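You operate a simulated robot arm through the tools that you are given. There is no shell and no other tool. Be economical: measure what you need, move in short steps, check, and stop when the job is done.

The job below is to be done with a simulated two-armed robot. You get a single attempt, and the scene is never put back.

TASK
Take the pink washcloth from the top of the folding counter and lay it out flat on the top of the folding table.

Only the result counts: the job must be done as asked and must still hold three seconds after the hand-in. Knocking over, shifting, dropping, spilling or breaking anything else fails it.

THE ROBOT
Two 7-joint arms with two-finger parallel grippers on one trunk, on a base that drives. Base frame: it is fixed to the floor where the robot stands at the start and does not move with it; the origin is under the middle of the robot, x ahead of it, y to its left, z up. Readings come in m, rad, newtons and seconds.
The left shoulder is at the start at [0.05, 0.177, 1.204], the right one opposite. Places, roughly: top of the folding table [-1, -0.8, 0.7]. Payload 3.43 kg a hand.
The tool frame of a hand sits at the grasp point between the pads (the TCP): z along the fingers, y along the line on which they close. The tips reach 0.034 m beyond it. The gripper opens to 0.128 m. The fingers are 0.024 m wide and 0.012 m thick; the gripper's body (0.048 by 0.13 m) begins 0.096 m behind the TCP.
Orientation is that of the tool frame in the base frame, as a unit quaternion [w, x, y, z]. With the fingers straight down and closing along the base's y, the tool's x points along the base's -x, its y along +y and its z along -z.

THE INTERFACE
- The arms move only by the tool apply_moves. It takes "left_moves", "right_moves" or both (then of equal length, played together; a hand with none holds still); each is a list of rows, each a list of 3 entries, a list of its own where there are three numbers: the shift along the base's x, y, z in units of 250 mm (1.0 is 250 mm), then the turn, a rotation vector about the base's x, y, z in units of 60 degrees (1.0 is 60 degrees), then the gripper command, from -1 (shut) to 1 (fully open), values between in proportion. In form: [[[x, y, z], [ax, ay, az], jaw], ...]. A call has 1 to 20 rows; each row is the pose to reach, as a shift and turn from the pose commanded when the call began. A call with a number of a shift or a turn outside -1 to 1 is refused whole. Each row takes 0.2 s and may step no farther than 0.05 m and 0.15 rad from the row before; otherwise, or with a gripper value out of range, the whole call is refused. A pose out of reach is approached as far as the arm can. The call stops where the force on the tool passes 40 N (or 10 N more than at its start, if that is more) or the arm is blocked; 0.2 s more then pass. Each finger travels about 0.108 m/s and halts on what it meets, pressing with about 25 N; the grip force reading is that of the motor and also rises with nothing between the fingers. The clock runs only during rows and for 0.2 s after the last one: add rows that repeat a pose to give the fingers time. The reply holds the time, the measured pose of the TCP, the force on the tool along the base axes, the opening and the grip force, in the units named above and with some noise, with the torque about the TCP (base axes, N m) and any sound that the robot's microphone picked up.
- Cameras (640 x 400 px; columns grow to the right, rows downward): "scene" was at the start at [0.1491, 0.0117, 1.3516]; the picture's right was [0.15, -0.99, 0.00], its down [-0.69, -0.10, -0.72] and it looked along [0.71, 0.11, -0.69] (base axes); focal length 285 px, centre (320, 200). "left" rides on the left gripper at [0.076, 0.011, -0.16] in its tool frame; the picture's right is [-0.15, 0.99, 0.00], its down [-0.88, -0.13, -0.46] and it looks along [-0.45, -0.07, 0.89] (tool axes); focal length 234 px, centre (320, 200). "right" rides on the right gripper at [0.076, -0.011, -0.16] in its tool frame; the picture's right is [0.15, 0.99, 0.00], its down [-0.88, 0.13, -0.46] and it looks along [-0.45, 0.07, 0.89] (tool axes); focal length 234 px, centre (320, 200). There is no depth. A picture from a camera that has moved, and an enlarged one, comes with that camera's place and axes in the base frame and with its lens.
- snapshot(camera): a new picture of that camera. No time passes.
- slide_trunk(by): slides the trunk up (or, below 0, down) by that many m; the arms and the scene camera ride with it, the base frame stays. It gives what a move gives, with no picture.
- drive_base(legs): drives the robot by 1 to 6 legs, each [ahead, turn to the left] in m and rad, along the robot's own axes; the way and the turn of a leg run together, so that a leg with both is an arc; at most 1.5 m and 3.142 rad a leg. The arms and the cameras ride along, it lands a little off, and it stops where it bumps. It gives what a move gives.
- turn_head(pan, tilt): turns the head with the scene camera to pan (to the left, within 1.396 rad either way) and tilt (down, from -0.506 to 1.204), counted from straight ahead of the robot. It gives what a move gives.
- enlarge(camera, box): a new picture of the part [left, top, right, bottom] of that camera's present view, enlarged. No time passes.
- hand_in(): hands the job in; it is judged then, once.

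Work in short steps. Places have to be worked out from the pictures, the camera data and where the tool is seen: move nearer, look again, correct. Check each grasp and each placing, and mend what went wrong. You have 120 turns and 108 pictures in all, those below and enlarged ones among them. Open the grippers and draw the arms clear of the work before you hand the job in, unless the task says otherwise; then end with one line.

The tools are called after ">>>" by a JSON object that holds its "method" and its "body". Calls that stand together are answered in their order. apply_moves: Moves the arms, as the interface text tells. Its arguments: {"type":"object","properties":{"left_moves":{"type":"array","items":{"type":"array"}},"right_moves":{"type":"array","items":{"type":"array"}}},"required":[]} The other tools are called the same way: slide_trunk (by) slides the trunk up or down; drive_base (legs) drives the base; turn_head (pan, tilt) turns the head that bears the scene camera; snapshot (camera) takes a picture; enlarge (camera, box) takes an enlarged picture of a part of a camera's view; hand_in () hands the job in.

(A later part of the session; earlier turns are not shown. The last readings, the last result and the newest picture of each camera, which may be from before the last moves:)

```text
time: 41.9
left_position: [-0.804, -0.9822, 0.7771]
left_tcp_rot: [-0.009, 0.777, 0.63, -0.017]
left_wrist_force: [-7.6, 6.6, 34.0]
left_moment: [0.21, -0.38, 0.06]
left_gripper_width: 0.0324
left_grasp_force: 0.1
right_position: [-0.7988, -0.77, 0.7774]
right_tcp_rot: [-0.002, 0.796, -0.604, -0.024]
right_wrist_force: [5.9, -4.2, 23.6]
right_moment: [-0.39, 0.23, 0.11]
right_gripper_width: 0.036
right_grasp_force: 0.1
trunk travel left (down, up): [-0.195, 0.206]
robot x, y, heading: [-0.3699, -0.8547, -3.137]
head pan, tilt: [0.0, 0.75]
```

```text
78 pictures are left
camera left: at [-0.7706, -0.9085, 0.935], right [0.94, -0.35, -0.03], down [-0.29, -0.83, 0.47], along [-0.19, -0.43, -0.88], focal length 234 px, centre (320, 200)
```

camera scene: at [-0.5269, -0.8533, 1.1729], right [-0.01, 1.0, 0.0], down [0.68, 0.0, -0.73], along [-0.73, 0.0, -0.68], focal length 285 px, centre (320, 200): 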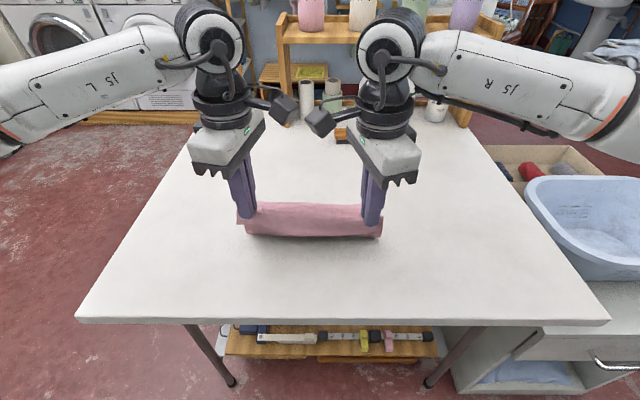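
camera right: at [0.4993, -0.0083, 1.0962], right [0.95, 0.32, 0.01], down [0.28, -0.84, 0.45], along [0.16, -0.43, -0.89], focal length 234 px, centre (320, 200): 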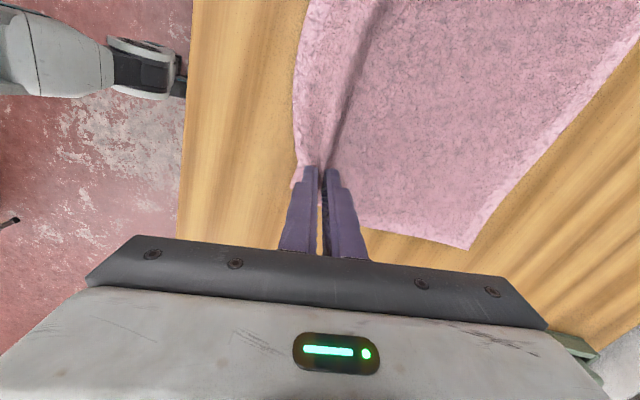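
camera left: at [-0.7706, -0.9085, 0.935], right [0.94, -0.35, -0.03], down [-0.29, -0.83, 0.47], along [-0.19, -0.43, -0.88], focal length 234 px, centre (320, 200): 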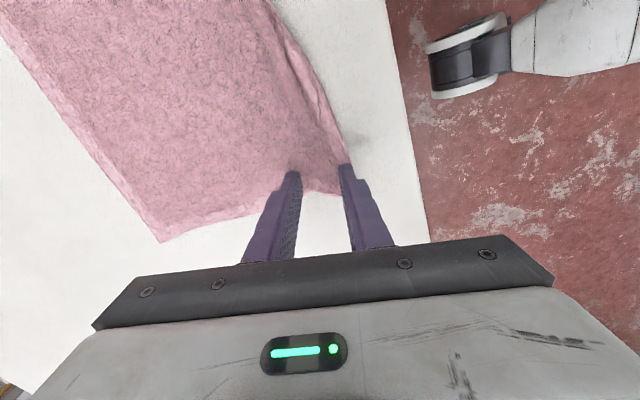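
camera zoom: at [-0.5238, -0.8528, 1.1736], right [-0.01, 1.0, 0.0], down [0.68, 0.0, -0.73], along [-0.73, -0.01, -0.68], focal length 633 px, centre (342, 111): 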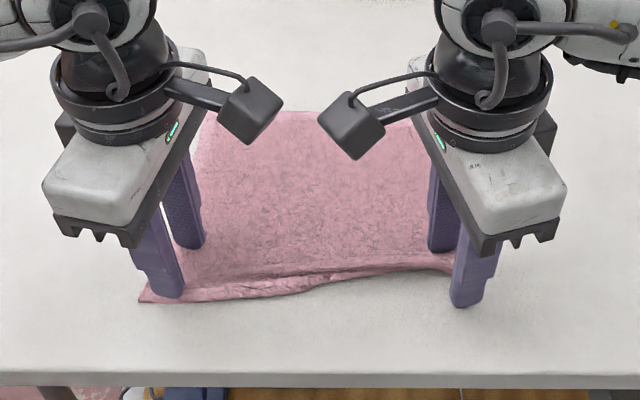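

The left corner is flattening, but at the right the front edge may be folded under. I lift both hands clear to look.

>>> {"method": "apply_moves", "body": {"left_moves": [[[0, 0, 0.15], [0, 0, 0], -0.3], [[0, 0, 0.3], [0, 0, 0], -0.3], [[0, -0.15, 0.45], [0, 0, 0], -0.3], [[0, -0.3, 0.55], [0, 0, 0], -0.3], [[0, -0.45, 0.6], [0, 0, 0], -0.3]], "right_moves": [[[0, 0, 0.15], [0, 0, 0], -0.3], [[0, 0, 0.3], [0, 0, 0], -0.3], [[0, 0.15, 0.45], [0, 0, 0], -0.3], [[0, 0.3, 0.55], [0, 0, 0], -0.3], [[0, 0.45, 0.6], [0, 0, 0], -0.3]]}}

>>> {"method": "enlarge", "body": {"camera": "scene", "box": [180, 150, 440, 330]}}

>>> {"method": "snapshot", "body": {"camera": "scene"}}

```text
refused: row 3 steps farther than a row can; nothing moved
```

```text
2.22 times, centred on (310, 240) of scene
camera zoom: at [-0.5238, -0.8528, 1.1736], right [-0.01, 1.0, 0.0], down [0.68, 0.0, -0.73], along [-0.73, -0.01, -0.68], focal length 633 px, centre (342, 111)
```

zoom: 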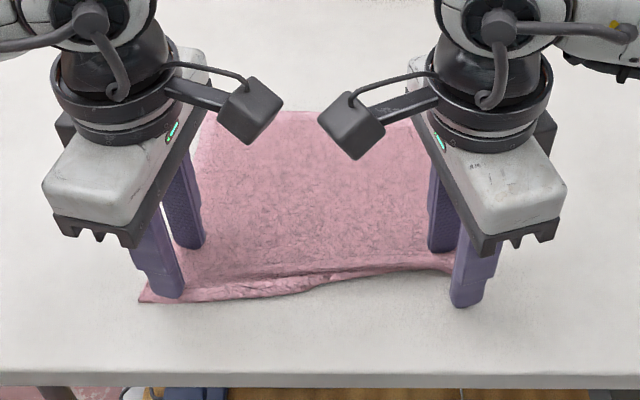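

```text
76 pictures are left
camera scene: at [-0.5238, -0.8528, 1.1736], right [-0.01, 1.0, 0.0], down [0.68, 0.0, -0.73], along [-0.73, -0.01, -0.68], focal length 285 px, centre (320, 200)
```

scene: 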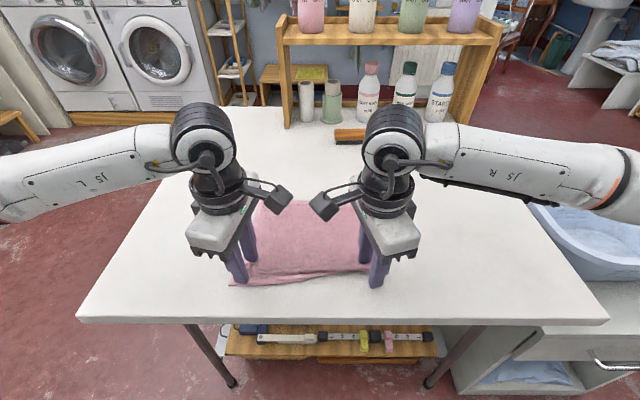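

One step was too long, so I repeat the lift in smaller steps.

>>> {"method": "apply_moves", "body": {"left_moves": [[[0, 0, 0.1], [0, 0, 0], -0.3], [[0, 0, 0.25], [0, 0, 0], -0.3], [[0, -0.1, 0.38], [0, 0, 0], -0.3], [[0, -0.25, 0.45], [0, 0, 0], -0.3], [[0, -0.4, 0.5], [0, 0, 0], -0.3]], "right_moves": [[[0, 0, 0.1], [0, 0, 0], -0.3], [[0, 0, 0.25], [0, 0, 0], -0.3], [[0, 0.1, 0.38], [0, 0, 0], -0.3], [[0, 0.25, 0.45], [0, 0, 0], -0.3], [[0, 0.4, 0.5], [0, 0, 0], -0.3]]}}

>>> {"method": "enlarge", "body": {"camera": "scene", "box": [180, 150, 440, 330]}}

```text
time: 43.1
left_position: [-0.802, -1.0813, 0.8983]
left_tcp_rot: [-0.003, 0.778, 0.629, -0.013]
left_wrist_force: [0.4, -0.8, 0.6]
left_moment: [0.0, -0.02, 0.03]
left_gripper_width: 0.0449
left_grasp_force: 0.1
right_position: [-0.8006, -0.6683, 0.8984]
right_tcp_rot: [-0.003, 0.797, -0.603, -0.022]
right_wrist_force: [-0.2, -0.4, -0.8]
right_moment: [0.0, 0.0, 0.01]
right_gripper_width: 0.0449
right_grasp_force: 0.1
trunk travel left (down, up): [-0.195, 0.206]
robot x, y, heading: [-0.3733, -0.8521, -3.139]
head pan, tilt: [0.0, 0.75]
```

```text
2.22 times, centred on (310, 240) of scene
camera zoom: at [-0.527, -0.8533, 1.1729], right [-0.01, 1.0, 0.0], down [0.68, 0.0, -0.73], along [-0.73, 0.0, -0.68], focal length 633 px, centre (342, 111)
```

zoom: 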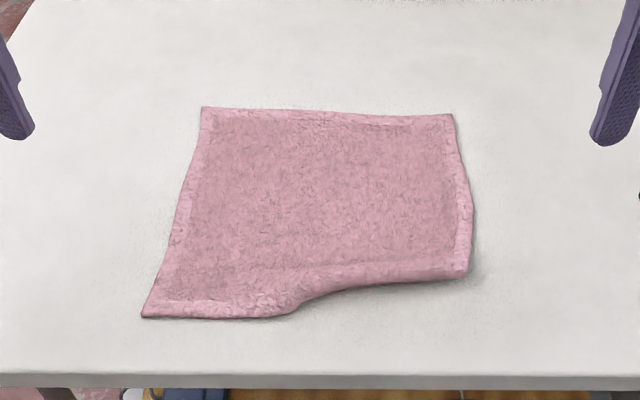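

The left corner is flat, but the right-front corner is folded under by about 5 cm. I'll pinch the top layer behind the flap with the right hand at about (−0.875, −0.775), then lift it and re-lay it. First I move above it and down to contact.

>>> {"method": "apply_moves", "body": {"right_moves": [[[-0.1, -0.14, 0], [0, 0, 0], -0.375], [[-0.2, -0.28, 0], [0, 0, 0], -0.375], [[-0.298, -0.427, 0], [0, 0, 0], -0.375], [[-0.298, -0.427, -0.18], [0, 0, 0], -0.375], [[-0.298, -0.427, -0.35], [0, 0, 0], -0.375], [[-0.298, -0.427, -0.44], [0, 0, 0], -0.375]]}}

>>> {"method": "snapshot", "body": {"camera": "right"}}

>>> {"method": "enlarge", "body": {"camera": "scene", "box": [180, 150, 440, 330]}}

```text
time: 44.5
left_position: [-0.8029, -1.0814, 0.8993]
left_tcp_rot: [-0.004, 0.778, 0.629, -0.015]
left_wrist_force: [-0.3, -0.1, -0.1]
left_moment: [0.02, -0.01, 0.01]
left_gripper_width: 0.045
left_grasp_force: 0.1
right_position: [-0.8745, -0.7744, 0.7888]
right_tcp_rot: [-0.002, 0.797, -0.603, -0.023]
right_wrist_force: [-0.3, 0.1, -0.1]
right_moment: [-0.03, 0.01, 0.01]
right_gripper_width: 0.0399
right_grasp_force: 0.0
trunk travel left (down, up): [-0.195, 0.206]
robot x, y, heading: [-0.3714, -0.8515, -3.132]
head pan, tilt: [0.0, 0.75]
```

```text
74 pictures are left
camera right: at [-0.8385, -0.8475, 0.9451], right [-0.91, -0.41, 0.02], down [-0.35, 0.8, 0.49], along [-0.21, 0.44, -0.87], focal length 234 px, centre (320, 200)
```

right: 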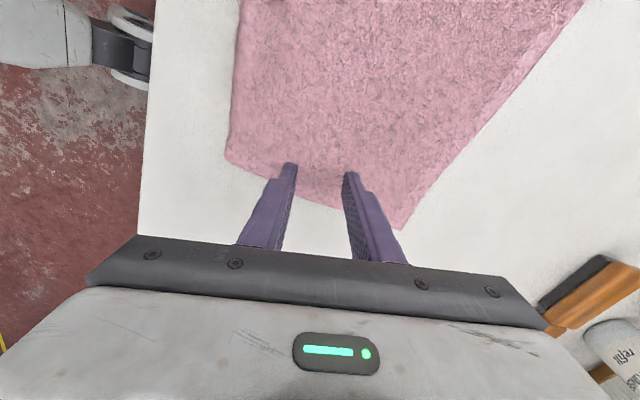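

```text
2.22 times, centred on (310, 240) of scene
camera zoom: at [-0.5272, -0.8534, 1.1729], right [-0.01, 1.0, 0.0], down [0.68, 0.0, -0.73], along [-0.73, 0.0, -0.68], focal length 633 px, centre (342, 111)
```

zoom: 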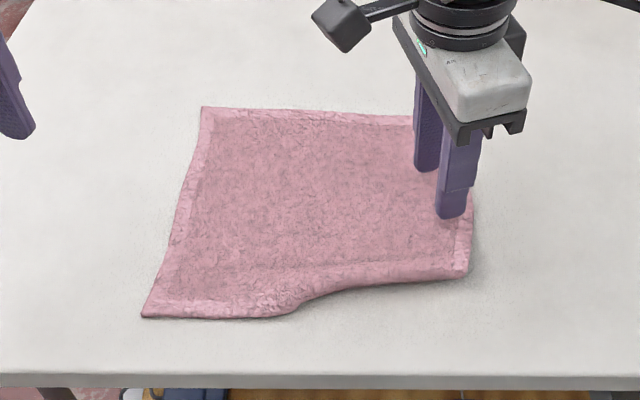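

The hand is positioned well. I press down slightly further back, close, and lift about 0.11 m so the folded corner hangs free.

>>> {"method": "apply_moves", "body": {"right_moves": [[[-0.04, 0, -0.03], [0, 0, 0], -0.375], [[-0.04, 0, -0.058], [0, 0, 0], -0.375], [[-0.04, 0, -0.058], [0, 0, 0], -0.6], [[-0.04, 0, -0.058], [0, 0, 0], -0.8], [[-0.04, 0, -0.058], [0, 0, 0], -1], [[-0.04, 0, -0.058], [0, 0, 0], -1], [[-0.04, 0, 0.06], [0, 0, 0], -1], [[-0.04, 0, 0.18], [0, 0, 0], -1], [[-0.04, 0, 0.3], [0, 0, 0], -1], [[-0.04, 0, 0.38], [0, 0, 0], -1], [[-0.04, 0, 0.38], [0, 0, 0], -1]]}}

>>> {"method": "enlarge", "body": {"camera": "scene", "box": [180, 150, 440, 330]}}

>>> {"method": "snapshot", "body": {"camera": "left"}}

```text
time: 46.9
left_position: [-0.8033, -1.0815, 0.8978]
left_tcp_rot: [-0.004, 0.777, 0.629, -0.014]
left_wrist_force: [-0.2, -0.2, 0.0]
left_moment: [0.04, -0.02, 0.0]
left_gripper_width: 0.0447
left_grasp_force: 0.0
right_position: [-0.8867, -0.7782, 0.8851]
right_tcp_rot: [-0.004, 0.797, -0.603, -0.021]
right_wrist_force: [-0.9, -0.4, 0.0]
right_moment: [-0.02, 0.02, 0.01]
right_gripper_width: 0.0048
right_grasp_force: 25.1
trunk travel left (down, up): [-0.195, 0.206]
robot x, y, heading: [-0.3724, -0.8512, -3.133]
head pan, tilt: [0.0, 0.75]
```

```text
2.22 times, centred on (310, 240) of scene
camera zoom: at [-0.5272, -0.8534, 1.1728], right [-0.01, 1.0, 0.0], down [0.68, 0.0, -0.73], along [-0.73, 0.0, -0.68], focal length 633 px, centre (342, 111)
```

zoom: 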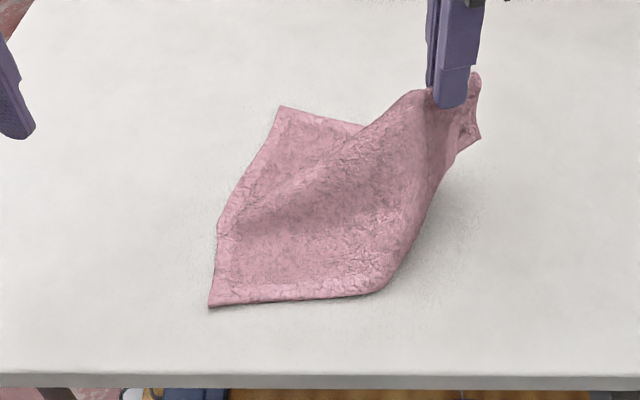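

```text
71 pictures are left
camera left: at [-0.7714, -1.0082, 1.0562], right [0.94, -0.35, -0.02], down [-0.3, -0.83, 0.47], along [-0.18, -0.44, -0.88], focal length 234 px, centre (320, 200)
```

left: 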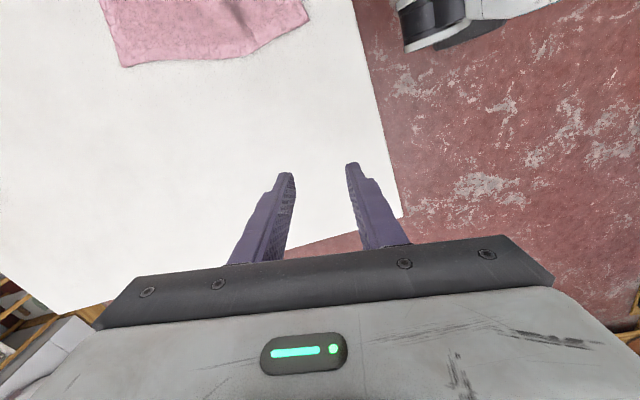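

The right side is raised. I'll look from the right camera to see where the folded corner is now.

>>> {"method": "snapshot", "body": {"camera": "right"}}

>>> {"method": "enlarge", "body": {"camera": "scene", "box": [250, 170, 400, 280]}}

```text
70 pictures are left
camera right: at [-0.8506, -0.8508, 1.0413], right [-0.91, -0.41, 0.02], down [-0.35, 0.8, 0.49], along [-0.21, 0.44, -0.87], focal length 234 px, centre (320, 200)
```

right: 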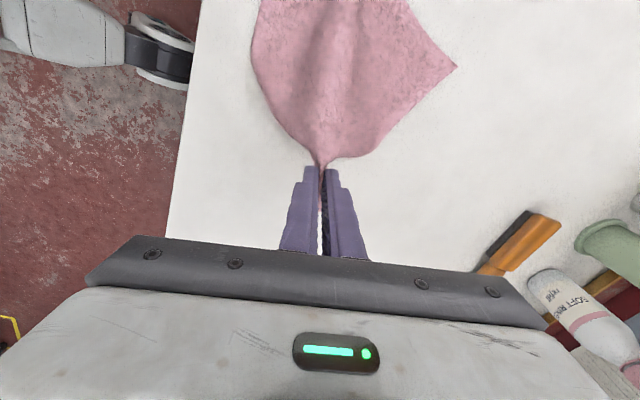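

```text
3.64 times, centred on (325, 225) of scene
camera zoom: at [-0.5272, -0.8534, 1.1728], right [-0.01, 1.0, 0.0], down [0.68, 0.0, -0.73], along [-0.73, 0.0, -0.68], focal length 1036 px, centre (302, 109)
```

zoom: 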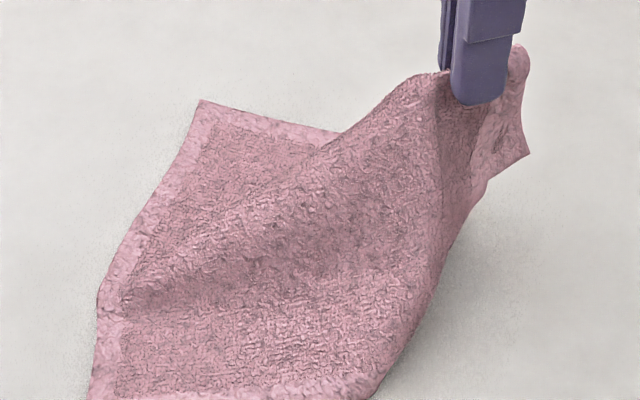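

The corner seems to still hang behind the fold line. I'll raise the hand further so it swings free, then look again.

>>> {"method": "apply_moves", "body": {"right_moves": [[[0, 0, 0.1], [0, 0, 0], -1], [[0, 0, 0.2], [0, 0, 0], -1], [[0, 0.0, 0.3], [0, 0, 0], -1], [[0, 0, 0.3], [0, 0, 0], -1]]}}

>>> {"method": "snapshot", "body": {"camera": "scene"}}

>>> {"method": "snapshot", "body": {"camera": "right"}}

```text
time: 47.9
left_position: [-0.8045, -1.0821, 0.8982]
left_tcp_rot: [-0.004, 0.777, 0.63, -0.014]
left_wrist_force: [0.3, 1.1, -0.4]
left_moment: [-0.01, 0.02, 0.01]
left_gripper_width: 0.0447
left_grasp_force: 0.1
right_position: [-0.8847, -0.7753, 0.9617]
right_tcp_rot: [-0.003, 0.797, -0.604, -0.022]
right_wrist_force: [0.0, 0.2, -0.2]
right_moment: [-0.02, -0.01, -0.04]
right_gripper_width: 0.0044
right_grasp_force: 24.9
trunk travel left (down, up): [-0.195, 0.206]
robot x, y, heading: [-0.3741, -0.8527, -3.138]
head pan, tilt: [0.0, 0.75]
```

```text
68 pictures are left
camera scene: at [-0.5272, -0.8534, 1.1728], right [-0.01, 1.0, 0.0], down [0.68, 0.0, -0.73], along [-0.73, 0.0, -0.68], focal length 285 px, centre (320, 200)
```

scene: 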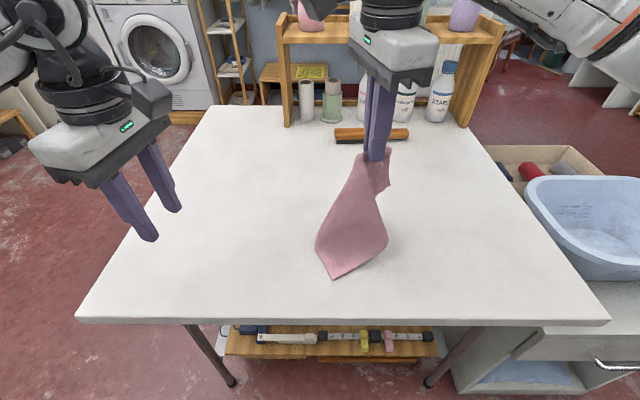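

```text
67 pictures are left
camera right: at [-0.8489, -0.8486, 1.117], right [-0.91, -0.41, 0.02], down [-0.35, 0.8, 0.49], along [-0.21, 0.44, -0.87], focal length 234 px, centre (320, 200)
```

right: 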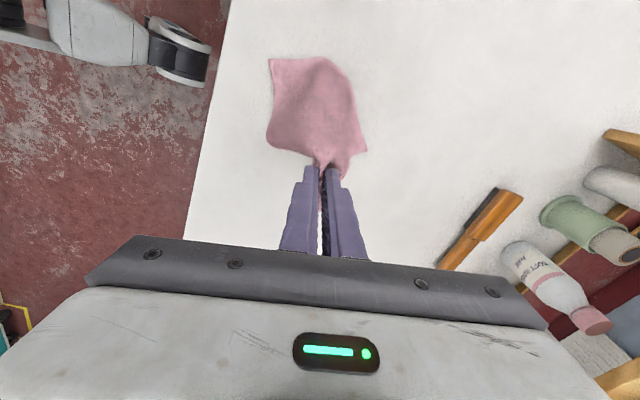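

The cloth is now gathered under the right hand. I'll spread it by dragging toward +y while lowering, so the trailing part flattens on the open table.

>>> {"method": "apply_moves", "body": {"right_moves": [[[0, 0.16, -0.05], [0, 0, 0], -1], [[0, 0.32, -0.12], [0, 0, 0], -1], [[0, 0.48, -0.22], [0, 0, 0], -1], [[0, 0.62, -0.34], [0, 0, 0], -1], [[0, 0.74, -0.48], [0, 0, 0], -1], [[0, 0.84, -0.62], [0, 0, 0], -1], [[0, 0.9, -0.7], [0, 0, 0], -1]]}}

>>> {"method": "snapshot", "body": {"camera": "scene"}}

>>> {"method": "snapshot", "body": {"camera": "right"}}

```text
time: 49.5
left_position: [-0.8032, -1.0819, 0.898]
left_tcp_rot: [-0.004, 0.777, 0.63, -0.015]
left_wrist_force: [-0.2, -1.2, 0.0]
left_moment: [-0.01, 0.0, -0.01]
left_gripper_width: 0.0446
left_grasp_force: 0.0
right_position: [-0.8866, -0.5478, 0.7863]
right_tcp_rot: [-0.002, 0.798, -0.603, -0.022]
right_wrist_force: [-0.1, -0.1, 0.3]
right_moment: [-0.01, -0.02, -0.02]
right_gripper_width: 0.0046
right_grasp_force: 25.1
trunk travel left (down, up): [-0.195, 0.206]
robot x, y, heading: [-0.3716, -0.8514, -3.132]
head pan, tilt: [0.0, 0.75]
```

```text
66 pictures are left
camera scene: at [-0.5272, -0.8533, 1.1729], right [-0.01, 1.0, 0.0], down [0.68, 0.0, -0.73], along [-0.73, 0.0, -0.68], focal length 285 px, centre (320, 200)
```

scene: 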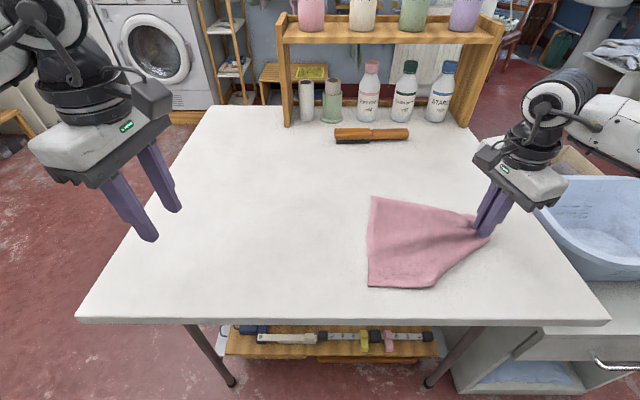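

```text
65 pictures are left
camera right: at [-0.8492, -0.6208, 0.9418], right [-0.91, -0.41, 0.02], down [-0.35, 0.8, 0.49], along [-0.21, 0.44, -0.87], focal length 234 px, centre (320, 200)
```

right: 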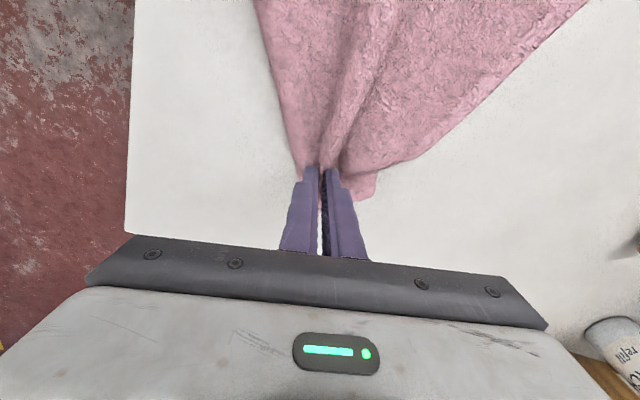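

The left edge of the cloth is now clean and straight. I'll lift it again by this right-edge pinch, carry it to the middle and lay it away from the robot. That puts the clean edge nearest me, ready for a two-hand grip.

>>> {"method": "apply_moves", "body": {"right_moves": [[[0, 0, 0.19], [0, 0, 0], -1], [[0, 0, 0.38], [0, 0, 0], -1], [[0.05, -0.1, 0.54], [0, 0, 0], -1], [[0.1, -0.22, 0.68], [0, 0, 0], -1], [[0.14, -0.36, 0.8], [0, 0, 0], -1], [[0.18, -0.52, 0.88], [0, 0, 0], -1], [[0.22, -0.7, 0.9], [0, 0, 0], -1], [[0.25, -0.86, 0.9], [0, 0, 0], -1], [[0.25, -0.96, 0.9], [0, 0, 0], -1], [[0.25, -0.96, 0.9], [0, 0, 0], -1]]}}

>>> {"method": "snapshot", "body": {"camera": "scene"}}

```text
time: 51.7
left_position: [-0.8032, -1.0814, 0.8987]
left_tcp_rot: [-0.004, 0.777, 0.629, -0.014]
left_wrist_force: [-0.3, 0.3, -0.1]
left_moment: [-0.04, 0.01, 0.0]
left_gripper_width: 0.0447
left_grasp_force: 0.0
right_position: [-0.8228, -0.7901, 1.0089]
right_tcp_rot: [-0.003, 0.797, -0.603, -0.022]
right_wrist_force: [-0.3, 0.3, -1.1]
right_moment: [0.03, 0.05, 0.0]
right_gripper_width: 0.0045
right_grasp_force: 24.8
trunk travel left (down, up): [-0.195, 0.206]
robot x, y, heading: [-0.3749, -0.8535, -3.134]
head pan, tilt: [0.0, 0.75]
```

```text
64 pictures are left
camera scene: at [-0.5272, -0.8533, 1.1729], right [-0.01, 1.0, 0.0], down [0.68, 0.0, -0.73], along [-0.73, 0.0, -0.68], focal length 285 px, centre (320, 200)
```

scene: 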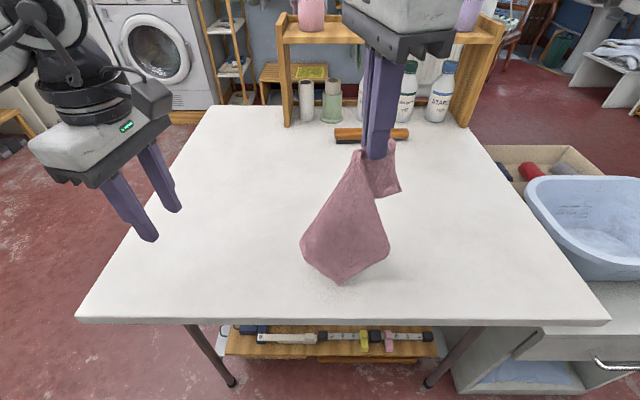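

The cloth hangs with its clean edge touching the table near x≈−0.78. Now I lower while moving away from the robot.

>>> {"method": "apply_moves", "body": {"right_moves": [[[-0.1, 0, -0.06], [0, 0, 0], -1], [[-0.24, 0, -0.12], [0, 0, 0], -1], [[-0.38, 0, -0.22], [0, 0, 0], -1], [[-0.5, 0, -0.34], [0, 0, 0], -1], [[-0.6, 0, -0.48], [0, 0, 0], -1], [[-0.68, 0, -0.63], [0, 0, 0], -1], [[-0.74, 0, -0.78], [0, 0, 0], -1], [[-0.8, 0, -0.88], [0, 0, 0], -1]]}}

>>> {"method": "snapshot", "body": {"camera": "scene"}}

```text
time: 53.5
left_position: [-0.803, -1.0832, 0.8991]
left_tcp_rot: [-0.004, 0.777, 0.629, -0.014]
left_wrist_force: [-0.3, 0.3, 0.7]
left_moment: [-0.02, 0.0, 0.02]
left_gripper_width: 0.0447
left_grasp_force: 0.0
right_position: [-1.0127, -0.7886, 0.7973]
right_tcp_rot: [-0.003, 0.798, -0.603, -0.022]
right_wrist_force: [0.1, 0.4, 0.2]
right_moment: [-0.04, 0.0, 0.01]
right_gripper_width: 0.0045
right_grasp_force: 25.1
right hand out of reach, approached as far as the arm can: row 8
trunk travel left (down, up): [-0.195, 0.206]
robot x, y, heading: [-0.3706, -0.8517, -3.134]
head pan, tilt: [0.0, 0.75]
```

```text
63 pictures are left
camera scene: at [-0.527, -0.853, 1.1729], right [-0.01, 1.0, 0.0], down [0.68, 0.0, -0.73], along [-0.73, 0.0, -0.68], focal length 285 px, centre (320, 200)
```

scene: 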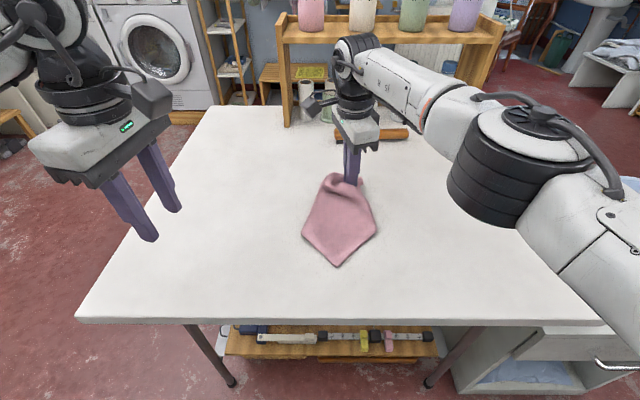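

A single corner now points toward the robot. I release and lift the right hand away to see the whole shape.

>>> {"method": "apply_moves", "body": {"right_moves": [[[0, 0, -0.02], [0, 0, 0], -0.7], [[0, 0, -0.02], [0, 0, 0], -0.3], [[0, 0, 0.1], [0, 0, 0], -0.3], [[0, 0, 0.25], [0, 0, 0], -0.3], [[0.1, 0.1, 0.38], [0, 0, 0], -0.3], [[0.2, 0.24, 0.45], [0, 0, 0], -0.3], [[0.3, 0.4, 0.45], [0, 0, 0], -0.3], [[0.4, 0.55, 0.45], [0, 0, 0], -0.3], [[0.5, 0.7, 0.45], [0, 0, 0], -0.3]]}}

>>> {"method": "enlarge", "body": {"camera": "scene", "box": [200, 130, 440, 300]}}

```text
time: 55.5
left_position: [-0.8038, -1.0825, 0.8983]
left_tcp_rot: [-0.004, 0.778, 0.629, -0.015]
left_wrist_force: [0.2, -0.1, 1.0]
left_moment: [0.04, 0.04, -0.01]
left_gripper_width: 0.045
left_grasp_force: 0.0
right_position: [-0.8883, -0.6112, 0.9098]
right_tcp_rot: [-0.003, 0.796, -0.605, -0.022]
right_wrist_force: [-0.4, -1.0, 0.5]
right_moment: [0.0, 0.03, 0.01]
right_gripper_width: 0.0449
right_grasp_force: 0.1
right hand out of reach, approached as far as the arm can: row 4, 5
trunk travel left (down, up): [-0.195, 0.206]
robot x, y, heading: [-0.3715, -0.8531, -3.133]
head pan, tilt: [0.0, 0.75]
```

```text
2.35 times, centred on (320, 215) of scene
camera zoom: at [-0.5271, -0.8531, 1.1729], right [-0.01, 1.0, 0.0], down [0.68, 0.0, -0.73], along [-0.73, 0.0, -0.68], focal length 671 px, centre (320, 165)
```

zoom: 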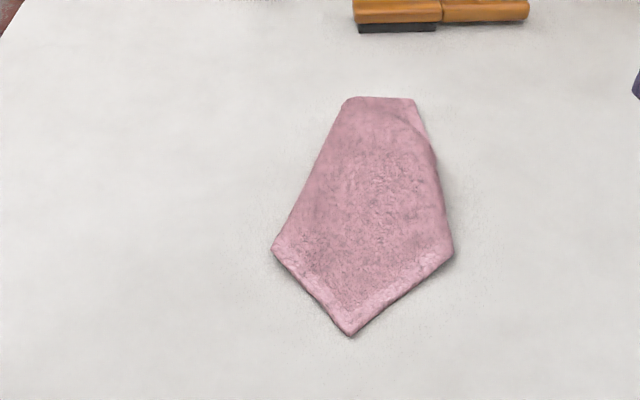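

The cloth is a kite with both side corners tucked under, and only the near corner at about (−0.804, −0.83) is clean. My plan is to pinch that corner with the right hand, lift the cloth clear so it unfolds, then take an adjacent corner in the air with the left hand. First I go to hover over the near corner, moving the left hand aside.

>>> {"method": "apply_moves", "body": {"left_moves": [[[0, -0.1, 0.05], [0, 0, 0], -0.3], [[0, -0.2, 0.1], [0, 0, 0], -0.3], [[0, -0.3, 0.15], [0, 0, 0], -0.3], [[0, -0.4, 0.2], [0, 0, 0], -0.3], [[0, -0.4, 0.2], [0, 0, 0], -0.3], [[0, -0.4, 0.2], [0, 0, 0], -0.3], [[0, -0.4, 0.2], [0, 0, 0], -0.3]], "right_moves": [[[0.05, -0.17, 0], [0, 0, 0], -0.53], [[0.1, -0.35, 0], [0, 0, 0], -0.53], [[0.16, -0.53, 0], [0, 0, 0], -0.53], [[0.21, -0.71, 0], [0, 0, 0], -0.53], [[0.26, -0.875, -0.1], [0, 0, 0], -0.53], [[0.26, -0.875, -0.28], [0, 0, 0], -0.53], [[0.26, -0.875, -0.44], [0, 0, 0], -0.53]]}}

>>> {"method": "snapshot", "body": {"camera": "right"}}

>>> {"method": "enlarge", "body": {"camera": "scene", "box": [200, 130, 440, 300]}}

```text
time: 57.1
left_position: [-0.8037, -1.183, 0.9483]
left_tcp_rot: [-0.004, 0.777, 0.629, -0.014]
left_wrist_force: [-0.1, 0.2, 0.3]
left_moment: [-0.02, 0.03, 0.02]
left_gripper_width: 0.0446
left_grasp_force: 0.0
right_position: [-0.8221, -0.8349, 0.797]
right_tcp_rot: [-0.004, 0.796, -0.604, -0.021]
right_wrist_force: [-0.3, -0.2, 0.6]
right_moment: [0.01, -0.01, -0.01]
right_gripper_width: 0.03
right_grasp_force: 0.1
trunk travel left (down, up): [-0.195, 0.206]
robot x, y, heading: [-0.3721, -0.853, -3.14]
head pan, tilt: [0.0, 0.75]
```

```text
61 pictures are left
camera right: at [-0.7868, -0.9078, 0.9526], right [-0.91, -0.41, 0.02], down [-0.35, 0.8, 0.49], along [-0.21, 0.44, -0.87], focal length 234 px, centre (320, 200)
```

right: 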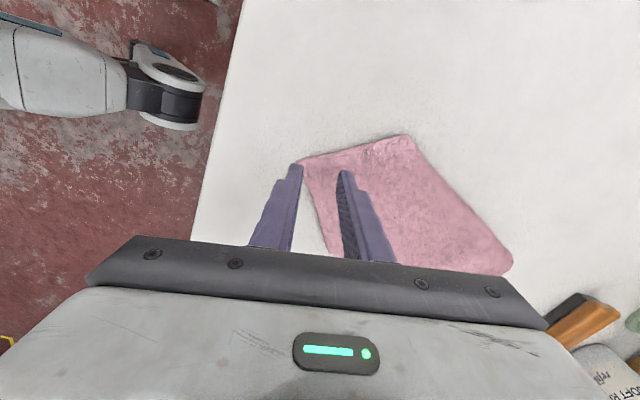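

```text
2.35 times, centred on (320, 215) of scene
camera zoom: at [-0.5272, -0.8533, 1.1729], right [-0.01, 1.0, 0.0], down [0.68, 0.0, -0.73], along [-0.73, 0.0, -0.68], focal length 671 px, centre (320, 165)
```

zoom: 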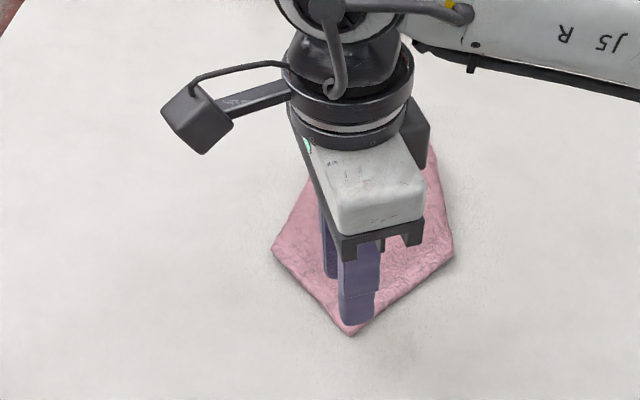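

The near finger sits right at the corner tip. I shift 1 cm inward, press, close, and lift.

>>> {"method": "apply_moves", "body": {"right_moves": [[[-0.04, 0.016, -0.04], [0, 0, 0], -0.53], [[-0.04, 0.016, -0.09], [0, 0, 0], -0.53], [[-0.04, 0.016, -0.09], [0, 0, 0], -0.75], [[-0.04, 0.016, -0.09], [0, 0, 0], -1], [[-0.04, 0.016, -0.09], [0, 0, 0], -1], [[-0.04, 0.016, -0.09], [0, 0, 0], -1], [[-0.04, 0.016, 0.08], [0, 0, 0], -1], [[-0.04, 0.016, 0.26], [0, 0, 0], -1], [[-0.04, 0.016, 0.44], [0, 0, 0], -1], [[-0.04, 0.016, 0.62], [0, 0, 0], -1], [[-0.04, 0.016, 0.8], [0, 0, 0], -1], [[-0.04, 0.016, 0.98], [0, 0, 0], -1], [[-0.04, 0.016, 0.98], [0, 0, 0], -1]]}}

>>> {"method": "snapshot", "body": {"camera": "scene"}}

```text
time: 59.9
left_position: [-0.8039, -1.1826, 0.9491]
left_tcp_rot: [-0.005, 0.777, 0.629, -0.014]
left_wrist_force: [-0.2, 1.4, 0.3]
left_moment: [0.02, -0.01, 0.01]
left_gripper_width: 0.045
left_grasp_force: 0.1
right_position: [-0.8345, -0.8294, 1.0471]
right_tcp_rot: [-0.004, 0.797, -0.604, -0.022]
right_wrist_force: [-0.3, 0.0, 0.1]
right_moment: [-0.05, 0.03, 0.02]
right_gripper_width: 0.0045
right_grasp_force: 25.1
trunk travel left (down, up): [-0.195, 0.206]
robot x, y, heading: [-0.3687, -0.8509, -3.131]
head pan, tilt: [0.0, 0.75]
```

```text
59 pictures are left
camera scene: at [-0.5272, -0.8534, 1.1728], right [-0.01, 1.0, 0.0], down [0.68, 0.0, -0.73], along [-0.73, 0.0, -0.68], focal length 285 px, centre (320, 200)
```

scene: 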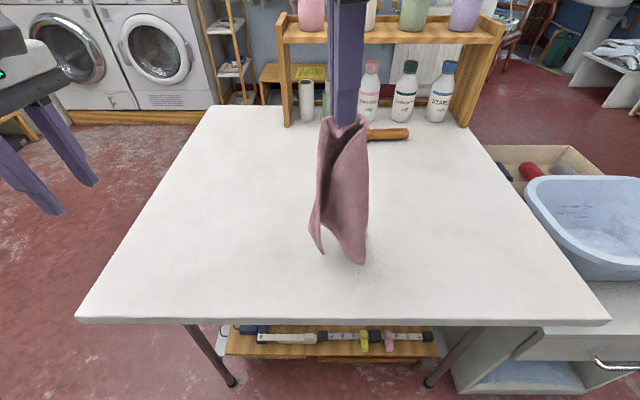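

The cloth is hanging free and both adjacent corners, left at px (320,253) and right at px (362,263), face the robot. I'll raise the right hand further while tilting the left hand so its fingers point sideways.

>>> {"method": "apply_moves", "body": {"left_moves": [[[0, -0.02, 0], [0.125, 0, 0], 0], [[0, -0.04, 0], [0.25, 0, 0], 0], [[0, -0.06, 0], [0.375, 0, 0], 0], [[0, -0.08, 0], [0.5, 0, 0], 0], [[0, -0.08, 0], [0.625, 0, 0], 0], [[0, -0.08, 0], [0.75, 0, 0], 0], [[0, -0.08, 0], [0.875, 0, 0], 0], [[0, -0.08, 0], [1, 0, 0], 0]], "right_moves": [[[0, 0, 0.1], [0, 0, 0], -1], [[0, 0, 0.2], [0, 0, 0], -1], [[0, 0, 0.3], [0, 0, 0], -1], [[0, 0, 0.4], [0, 0, 0], -1], [[0, 0, 0.4], [0, 0, 0], -1], [[0, 0, 0.4], [0, 0, 0], -1], [[0, 0, 0.4], [0, 0, 0], -1], [[0, 0, 0.4], [0, 0, 0], -1]]}}

>>> {"method": "snapshot", "body": {"camera": "scene"}}

>>> {"method": "snapshot", "body": {"camera": "left"}}

```text
time: 61.7
left_position: [-0.8045, -1.2023, 0.9473]
left_tcp_rot: [-0.394, 0.67, 0.552, 0.302]
left_wrist_force: [0.1, -0.3, -0.2]
left_moment: [-0.01, -0.01, -0.03]
left_gripper_width: 0.0641
left_grasp_force: 0.1
right_position: [-0.8325, -0.8286, 1.1448]
right_tcp_rot: [-0.002, 0.797, -0.604, -0.022]
right_wrist_force: [-0.2, -0.1, 0.0]
right_moment: [0.01, 0.0, 0.0]
right_gripper_width: 0.0041
right_grasp_force: 25.3
trunk travel left (down, up): [-0.195, 0.206]
robot x, y, heading: [-0.3732, -0.8509, -3.142]
head pan, tilt: [0.0, 0.75]
```

```text
58 pictures are left
camera scene: at [-0.5272, -0.8535, 1.1729], right [-0.01, 1.0, 0.0], down [0.68, 0.0, -0.73], along [-0.73, 0.0, -0.68], focal length 285 px, centre (320, 200)
```

scene: 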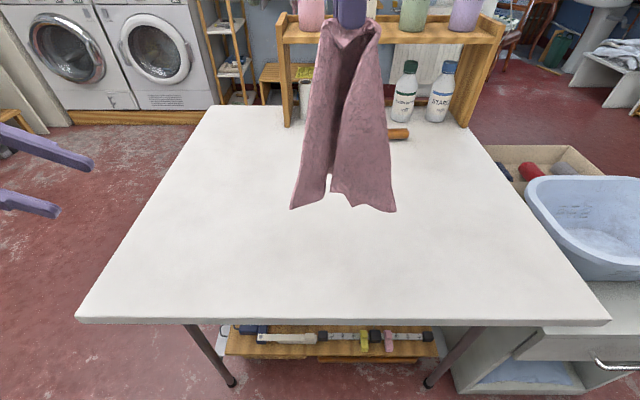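

```text
57 pictures are left
camera left: at [-0.7729, -1.3018, 1.0905], right [0.94, -0.15, -0.32], down [-0.3, -0.82, -0.48], along [-0.18, 0.55, -0.82], focal length 234 px, centre (320, 200)
```

left: 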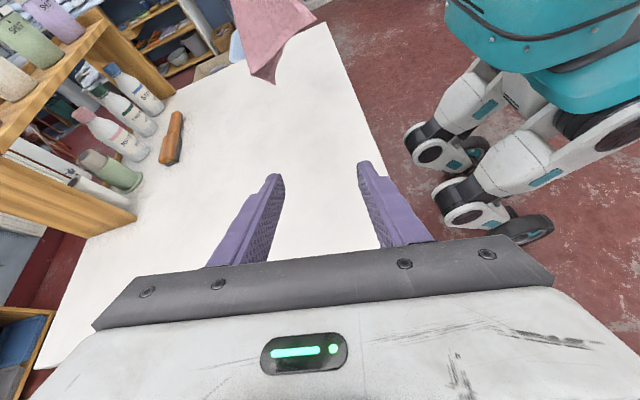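

The left hand tilts well. I'll zoom in on the hanging cloth to locate its left corner.

>>> {"method": "enlarge", "body": {"camera": "scene", "box": [250, 0, 450, 230]}}

>>> {"method": "enlarge", "body": {"camera": "left", "box": [190, 0, 370, 120]}}

```text
1.74 times, centred on (350, 115) of scene
camera zoom: at [-0.5272, -0.8535, 1.1729], right [-0.01, 1.0, 0.0], down [0.68, 0.0, -0.73], along [-0.73, 0.0, -0.68], focal length 496 px, centre (268, 348)
```

zoom: 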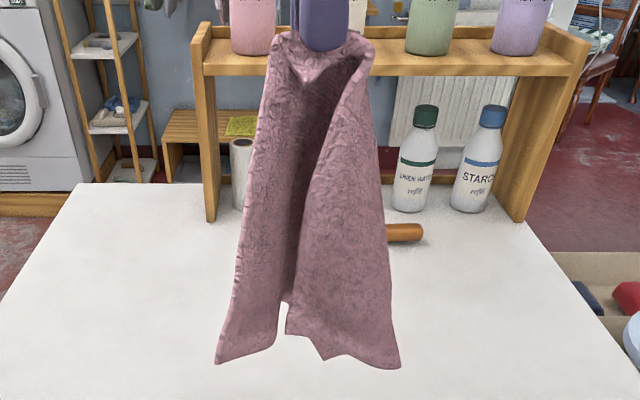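

```text
3.33 times, centred on (280, 60) of left
camera zoom: at [-0.7729, -1.3018, 1.0905], right [0.94, -0.15, -0.32], down [-0.3, -0.82, -0.48], along [-0.18, 0.55, -0.82], focal length 781 px, centre (453, 667)
```

zoom: 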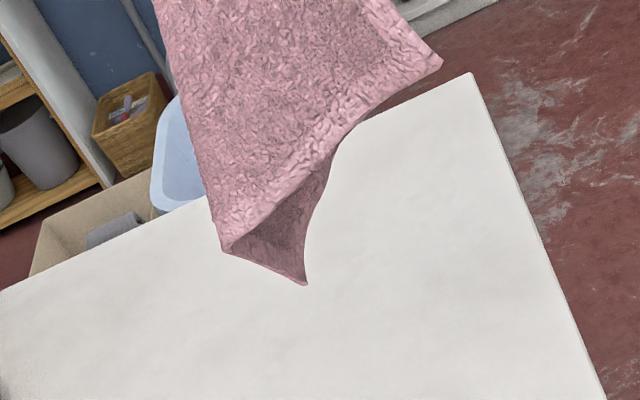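

Triangulated from both cameras, the left corner is at about (−0.76, −0.887, 0.938), with its panel facing −y. I'll turn the right hand by −60° so this corner swings to the left hand's side with its panel facing x.

>>> {"method": "apply_moves", "body": {"right_moves": [[[0, 0, 0], [0, 0, -0.125], -1], [[0, 0, 0], [0, 0, -0.25], -1], [[0, 0, 0], [0, 0, -0.375], -1], [[0, 0, 0], [0, 0, -0.5], -1], [[0, 0, 0], [0, 0, -0.625], -1], [[0, 0, 0], [0, 0, -0.75], -1], [[0, 0, 0], [0, 0, -0.875], -1], [[0, 0, 0], [0, 0, -1], -1], [[0, 0, 0], [0, 0, -1], -1]]}}

>>> {"method": "enlarge", "body": {"camera": "scene", "box": [230, 0, 450, 230]}}

>>> {"method": "enlarge", "body": {"camera": "left", "box": [190, 0, 370, 120]}}

```text
time: 63.7
left_position: [-0.8042, -1.2011, 0.9478]
left_tcp_rot: [-0.392, 0.671, 0.552, 0.302]
left_wrist_force: [-0.2, 0.7, 0.1]
left_moment: [-0.01, 0.01, 0.0]
left_gripper_width: 0.064
left_grasp_force: 0.1
right_position: [-0.8325, -0.8288, 1.1453]
right_tcp_rot: [0.013, -0.388, 0.921, 0.018]
right_wrist_force: [0.3, 0.1, -0.5]
right_moment: [-0.05, 0.04, 0.05]
right_gripper_width: 0.0039
right_grasp_force: 24.9
trunk travel left (down, up): [-0.195, 0.206]
robot x, y, heading: [-0.3703, -0.8507, -3.134]
head pan, tilt: [0.0, 0.75]
```

```text
1.74 times, centred on (340, 115) of scene
camera zoom: at [-0.5272, -0.8534, 1.1729], right [-0.01, 1.0, 0.0], down [0.68, 0.0, -0.73], along [-0.73, 0.0, -0.68], focal length 496 px, centre (285, 348)
```

zoom: 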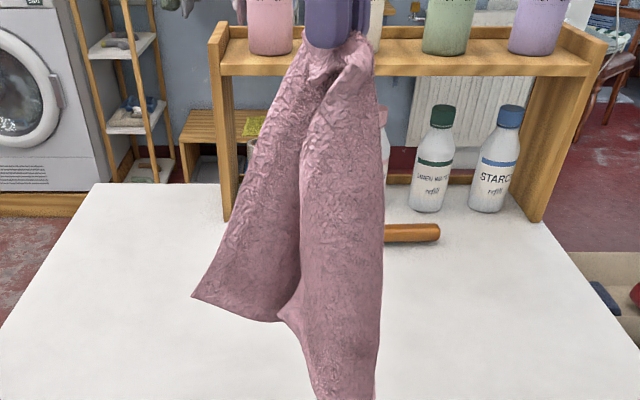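

```text
3.33 times, centred on (280, 60) of left
camera zoom: at [-0.7729, -1.3013, 1.0906], right [0.94, -0.16, -0.31], down [-0.3, -0.82, -0.48], along [-0.18, 0.54, -0.82], focal length 781 px, centre (453, 667)
```

zoom: 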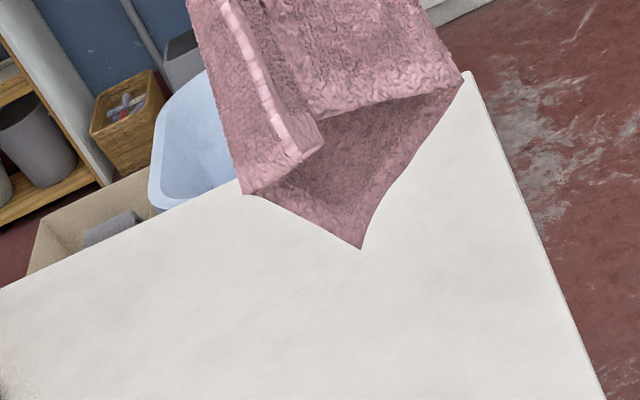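

The corner now sticks out toward the left hand at about (−0.819, −0.921, 0.946). I level the left fingers to point along +y and approach to just short of it.

>>> {"method": "apply_moves", "body": {"left_moves": [[[-0.02, 0.1, 0.01], [0.125, 0, 0], 0], [[-0.03, 0.25, 0.02], [0.25, 0, 0], 0], [[-0.04, 0.42, 0.03], [0.375, 0, 0], 0], [[-0.05, 0.6, 0.03], [0.5, 0, 0], 0], [[-0.056, 0.75, 0.03], [0.5, 0, 0], 0], [[-0.056, 0.83, 0.03], [0.5, 0, 0], 0]]}}

>>> {"method": "snapshot", "body": {"camera": "left"}}

>>> {"method": "snapshot", "body": {"camera": "scene"}}

```text
time: 65.1
left_position: [-0.8189, -0.9941, 0.9561]
left_tcp_rot: [0.553, -0.546, -0.455, -0.435]
left_wrist_force: [0.2, 0.8, -0.2]
left_moment: [0.0, 0.0, 0.03]
left_gripper_width: 0.0642
left_grasp_force: 0.2
right_position: [-0.832, -0.8294, 1.1452]
right_tcp_rot: [0.014, -0.388, 0.921, 0.017]
right_wrist_force: [0.2, -0.4, -0.1]
right_moment: [-0.03, 0.0, 0.05]
right_gripper_width: 0.004
right_grasp_force: 25.4
trunk travel left (down, up): [-0.195, 0.206]
robot x, y, heading: [-0.3731, -0.8515, -3.133]
head pan, tilt: [0.0, 0.75]
```

```text
52 pictures are left
camera left: at [-0.7873, -1.1516, 1.0297], right [0.94, 0.02, -0.35], down [-0.3, -0.47, -0.83], along [-0.18, 0.88, -0.44], focal length 234 px, centre (320, 200)
```

left: 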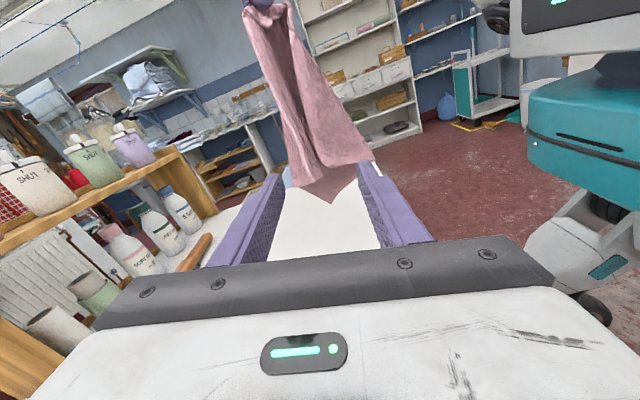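

```text
51 pictures are left
camera scene: at [-0.5272, -0.8533, 1.1729], right [-0.01, 1.0, 0.0], down [0.68, 0.0, -0.73], along [-0.73, 0.0, -0.68], focal length 285 px, centre (320, 200)
```

scene: 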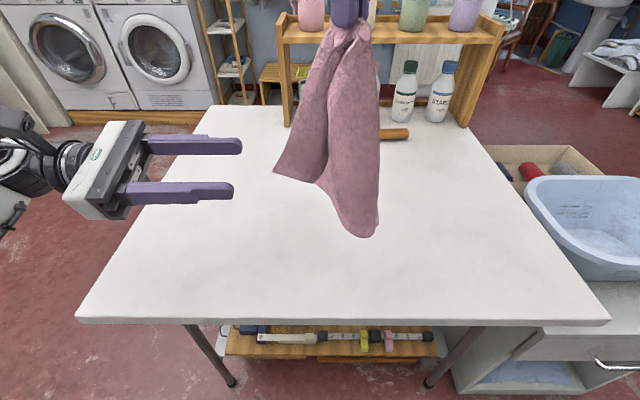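

The fingers bracket the corner's height well. I'll zoom in on the left view for the final alignment.

>>> {"method": "enlarge", "body": {"camera": "left", "box": [220, 60, 420, 220]}}

>>> {"method": "enlarge", "body": {"camera": "scene", "box": [180, 60, 400, 250]}}

```text
2.50 times, centred on (320, 140) of left
camera zoom: at [-0.7873, -1.1516, 1.0297], right [0.94, 0.02, -0.35], down [-0.3, -0.47, -0.83], along [-0.18, 0.88, -0.44], focal length 585 px, centre (320, 350)
```

zoom: 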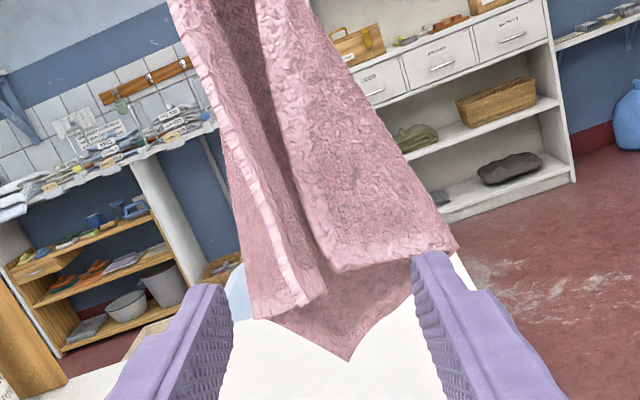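

```text
2.11 times, centred on (290, 155) of scene
camera zoom: at [-0.5272, -0.8533, 1.1729], right [-0.01, 1.0, 0.0], down [0.68, 0.0, -0.73], along [-0.73, 0.0, -0.68], focal length 600 px, centre (383, 295)
```

zoom: 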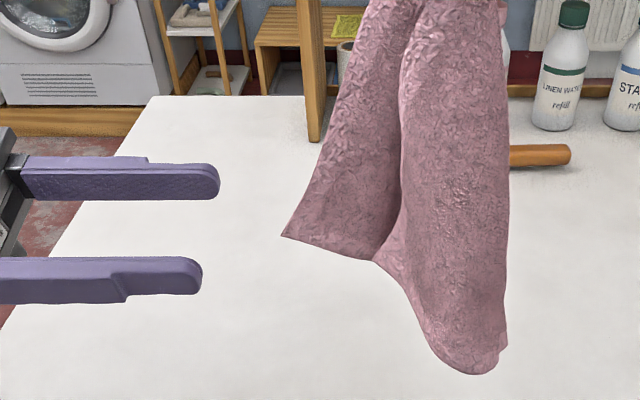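

The corner comes out at (−0.832, −0.918, 0.938). I advance so the tips go about 2.5 cm past it, and then close.

>>> {"method": "apply_moves", "body": {"left_moves": [[[-0.052, 0.06, -0.03], [0, 0, 0], 0], [[-0.052, 0.16, -0.03], [0, 0, 0], 0], [[-0.052, 0.268, -0.03], [0, 0, 0], 0], [[-0.052, 0.268, -0.03], [0, 0, 0], -0.3], [[-0.052, 0.268, -0.03], [0, 0, 0], -0.6], [[-0.052, 0.268, -0.03], [0, 0, 0], -1], [[-0.052, 0.268, -0.03], [0, 0, 0], -1], [[-0.052, 0.268, -0.03], [0, 0, 0], -1]]}}

>>> {"method": "enlarge", "body": {"camera": "scene", "box": [180, 60, 400, 250]}}

>>> {"method": "enlarge", "body": {"camera": "left", "box": [220, 60, 420, 220]}}

```text
time: 66.9
left_position: [-0.8298, -0.927, 0.9473]
left_tcp_rot: [0.553, -0.547, -0.455, -0.435]
left_wrist_force: [-0.2, 0.8, 0.4]
left_moment: [0.02, -0.01, 0.0]
left_gripper_width: 0.0029
left_grasp_force: 25.4
right_position: [-0.8329, -0.8292, 1.1459]
right_tcp_rot: [0.014, -0.389, 0.921, 0.017]
right_wrist_force: [0.3, 0.2, 0.1]
right_moment: [-0.02, 0.03, 0.13]
right_gripper_width: 0.0039
right_grasp_force: 25.4
trunk travel left (down, up): [-0.195, 0.206]
robot x, y, heading: [-0.3739, -0.8519, -3.134]
head pan, tilt: [0.0, 0.75]
```

```text
2.11 times, centred on (290, 155) of scene
camera zoom: at [-0.5272, -0.8534, 1.1729], right [-0.01, 1.0, 0.0], down [0.68, 0.0, -0.73], along [-0.73, 0.0, -0.68], focal length 600 px, centre (383, 295)
```

zoom: 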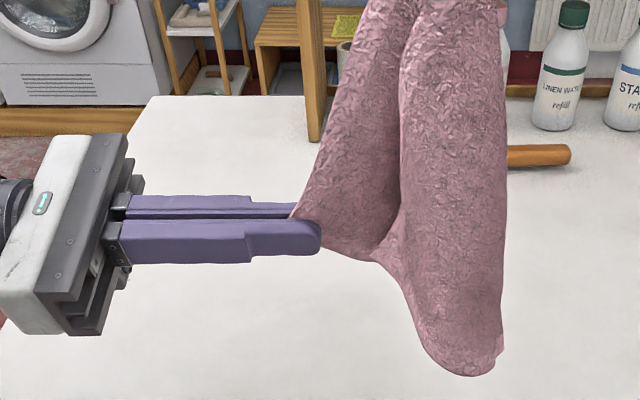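

```text
2.50 times, centred on (320, 140) of left
camera zoom: at [-0.7981, -1.0856, 1.0198], right [0.94, 0.02, -0.35], down [-0.3, -0.47, -0.83], along [-0.18, 0.88, -0.44], focal length 585 px, centre (320, 350)
```

zoom: 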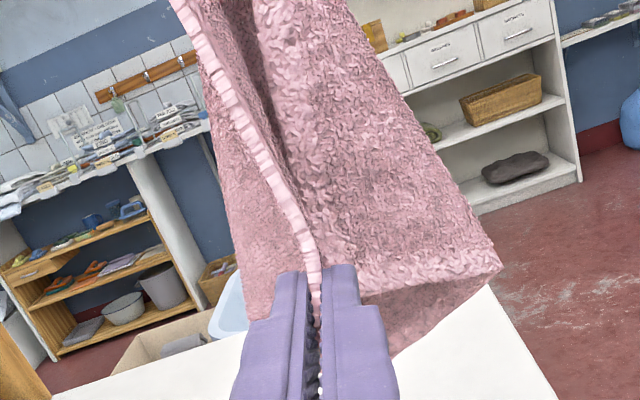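

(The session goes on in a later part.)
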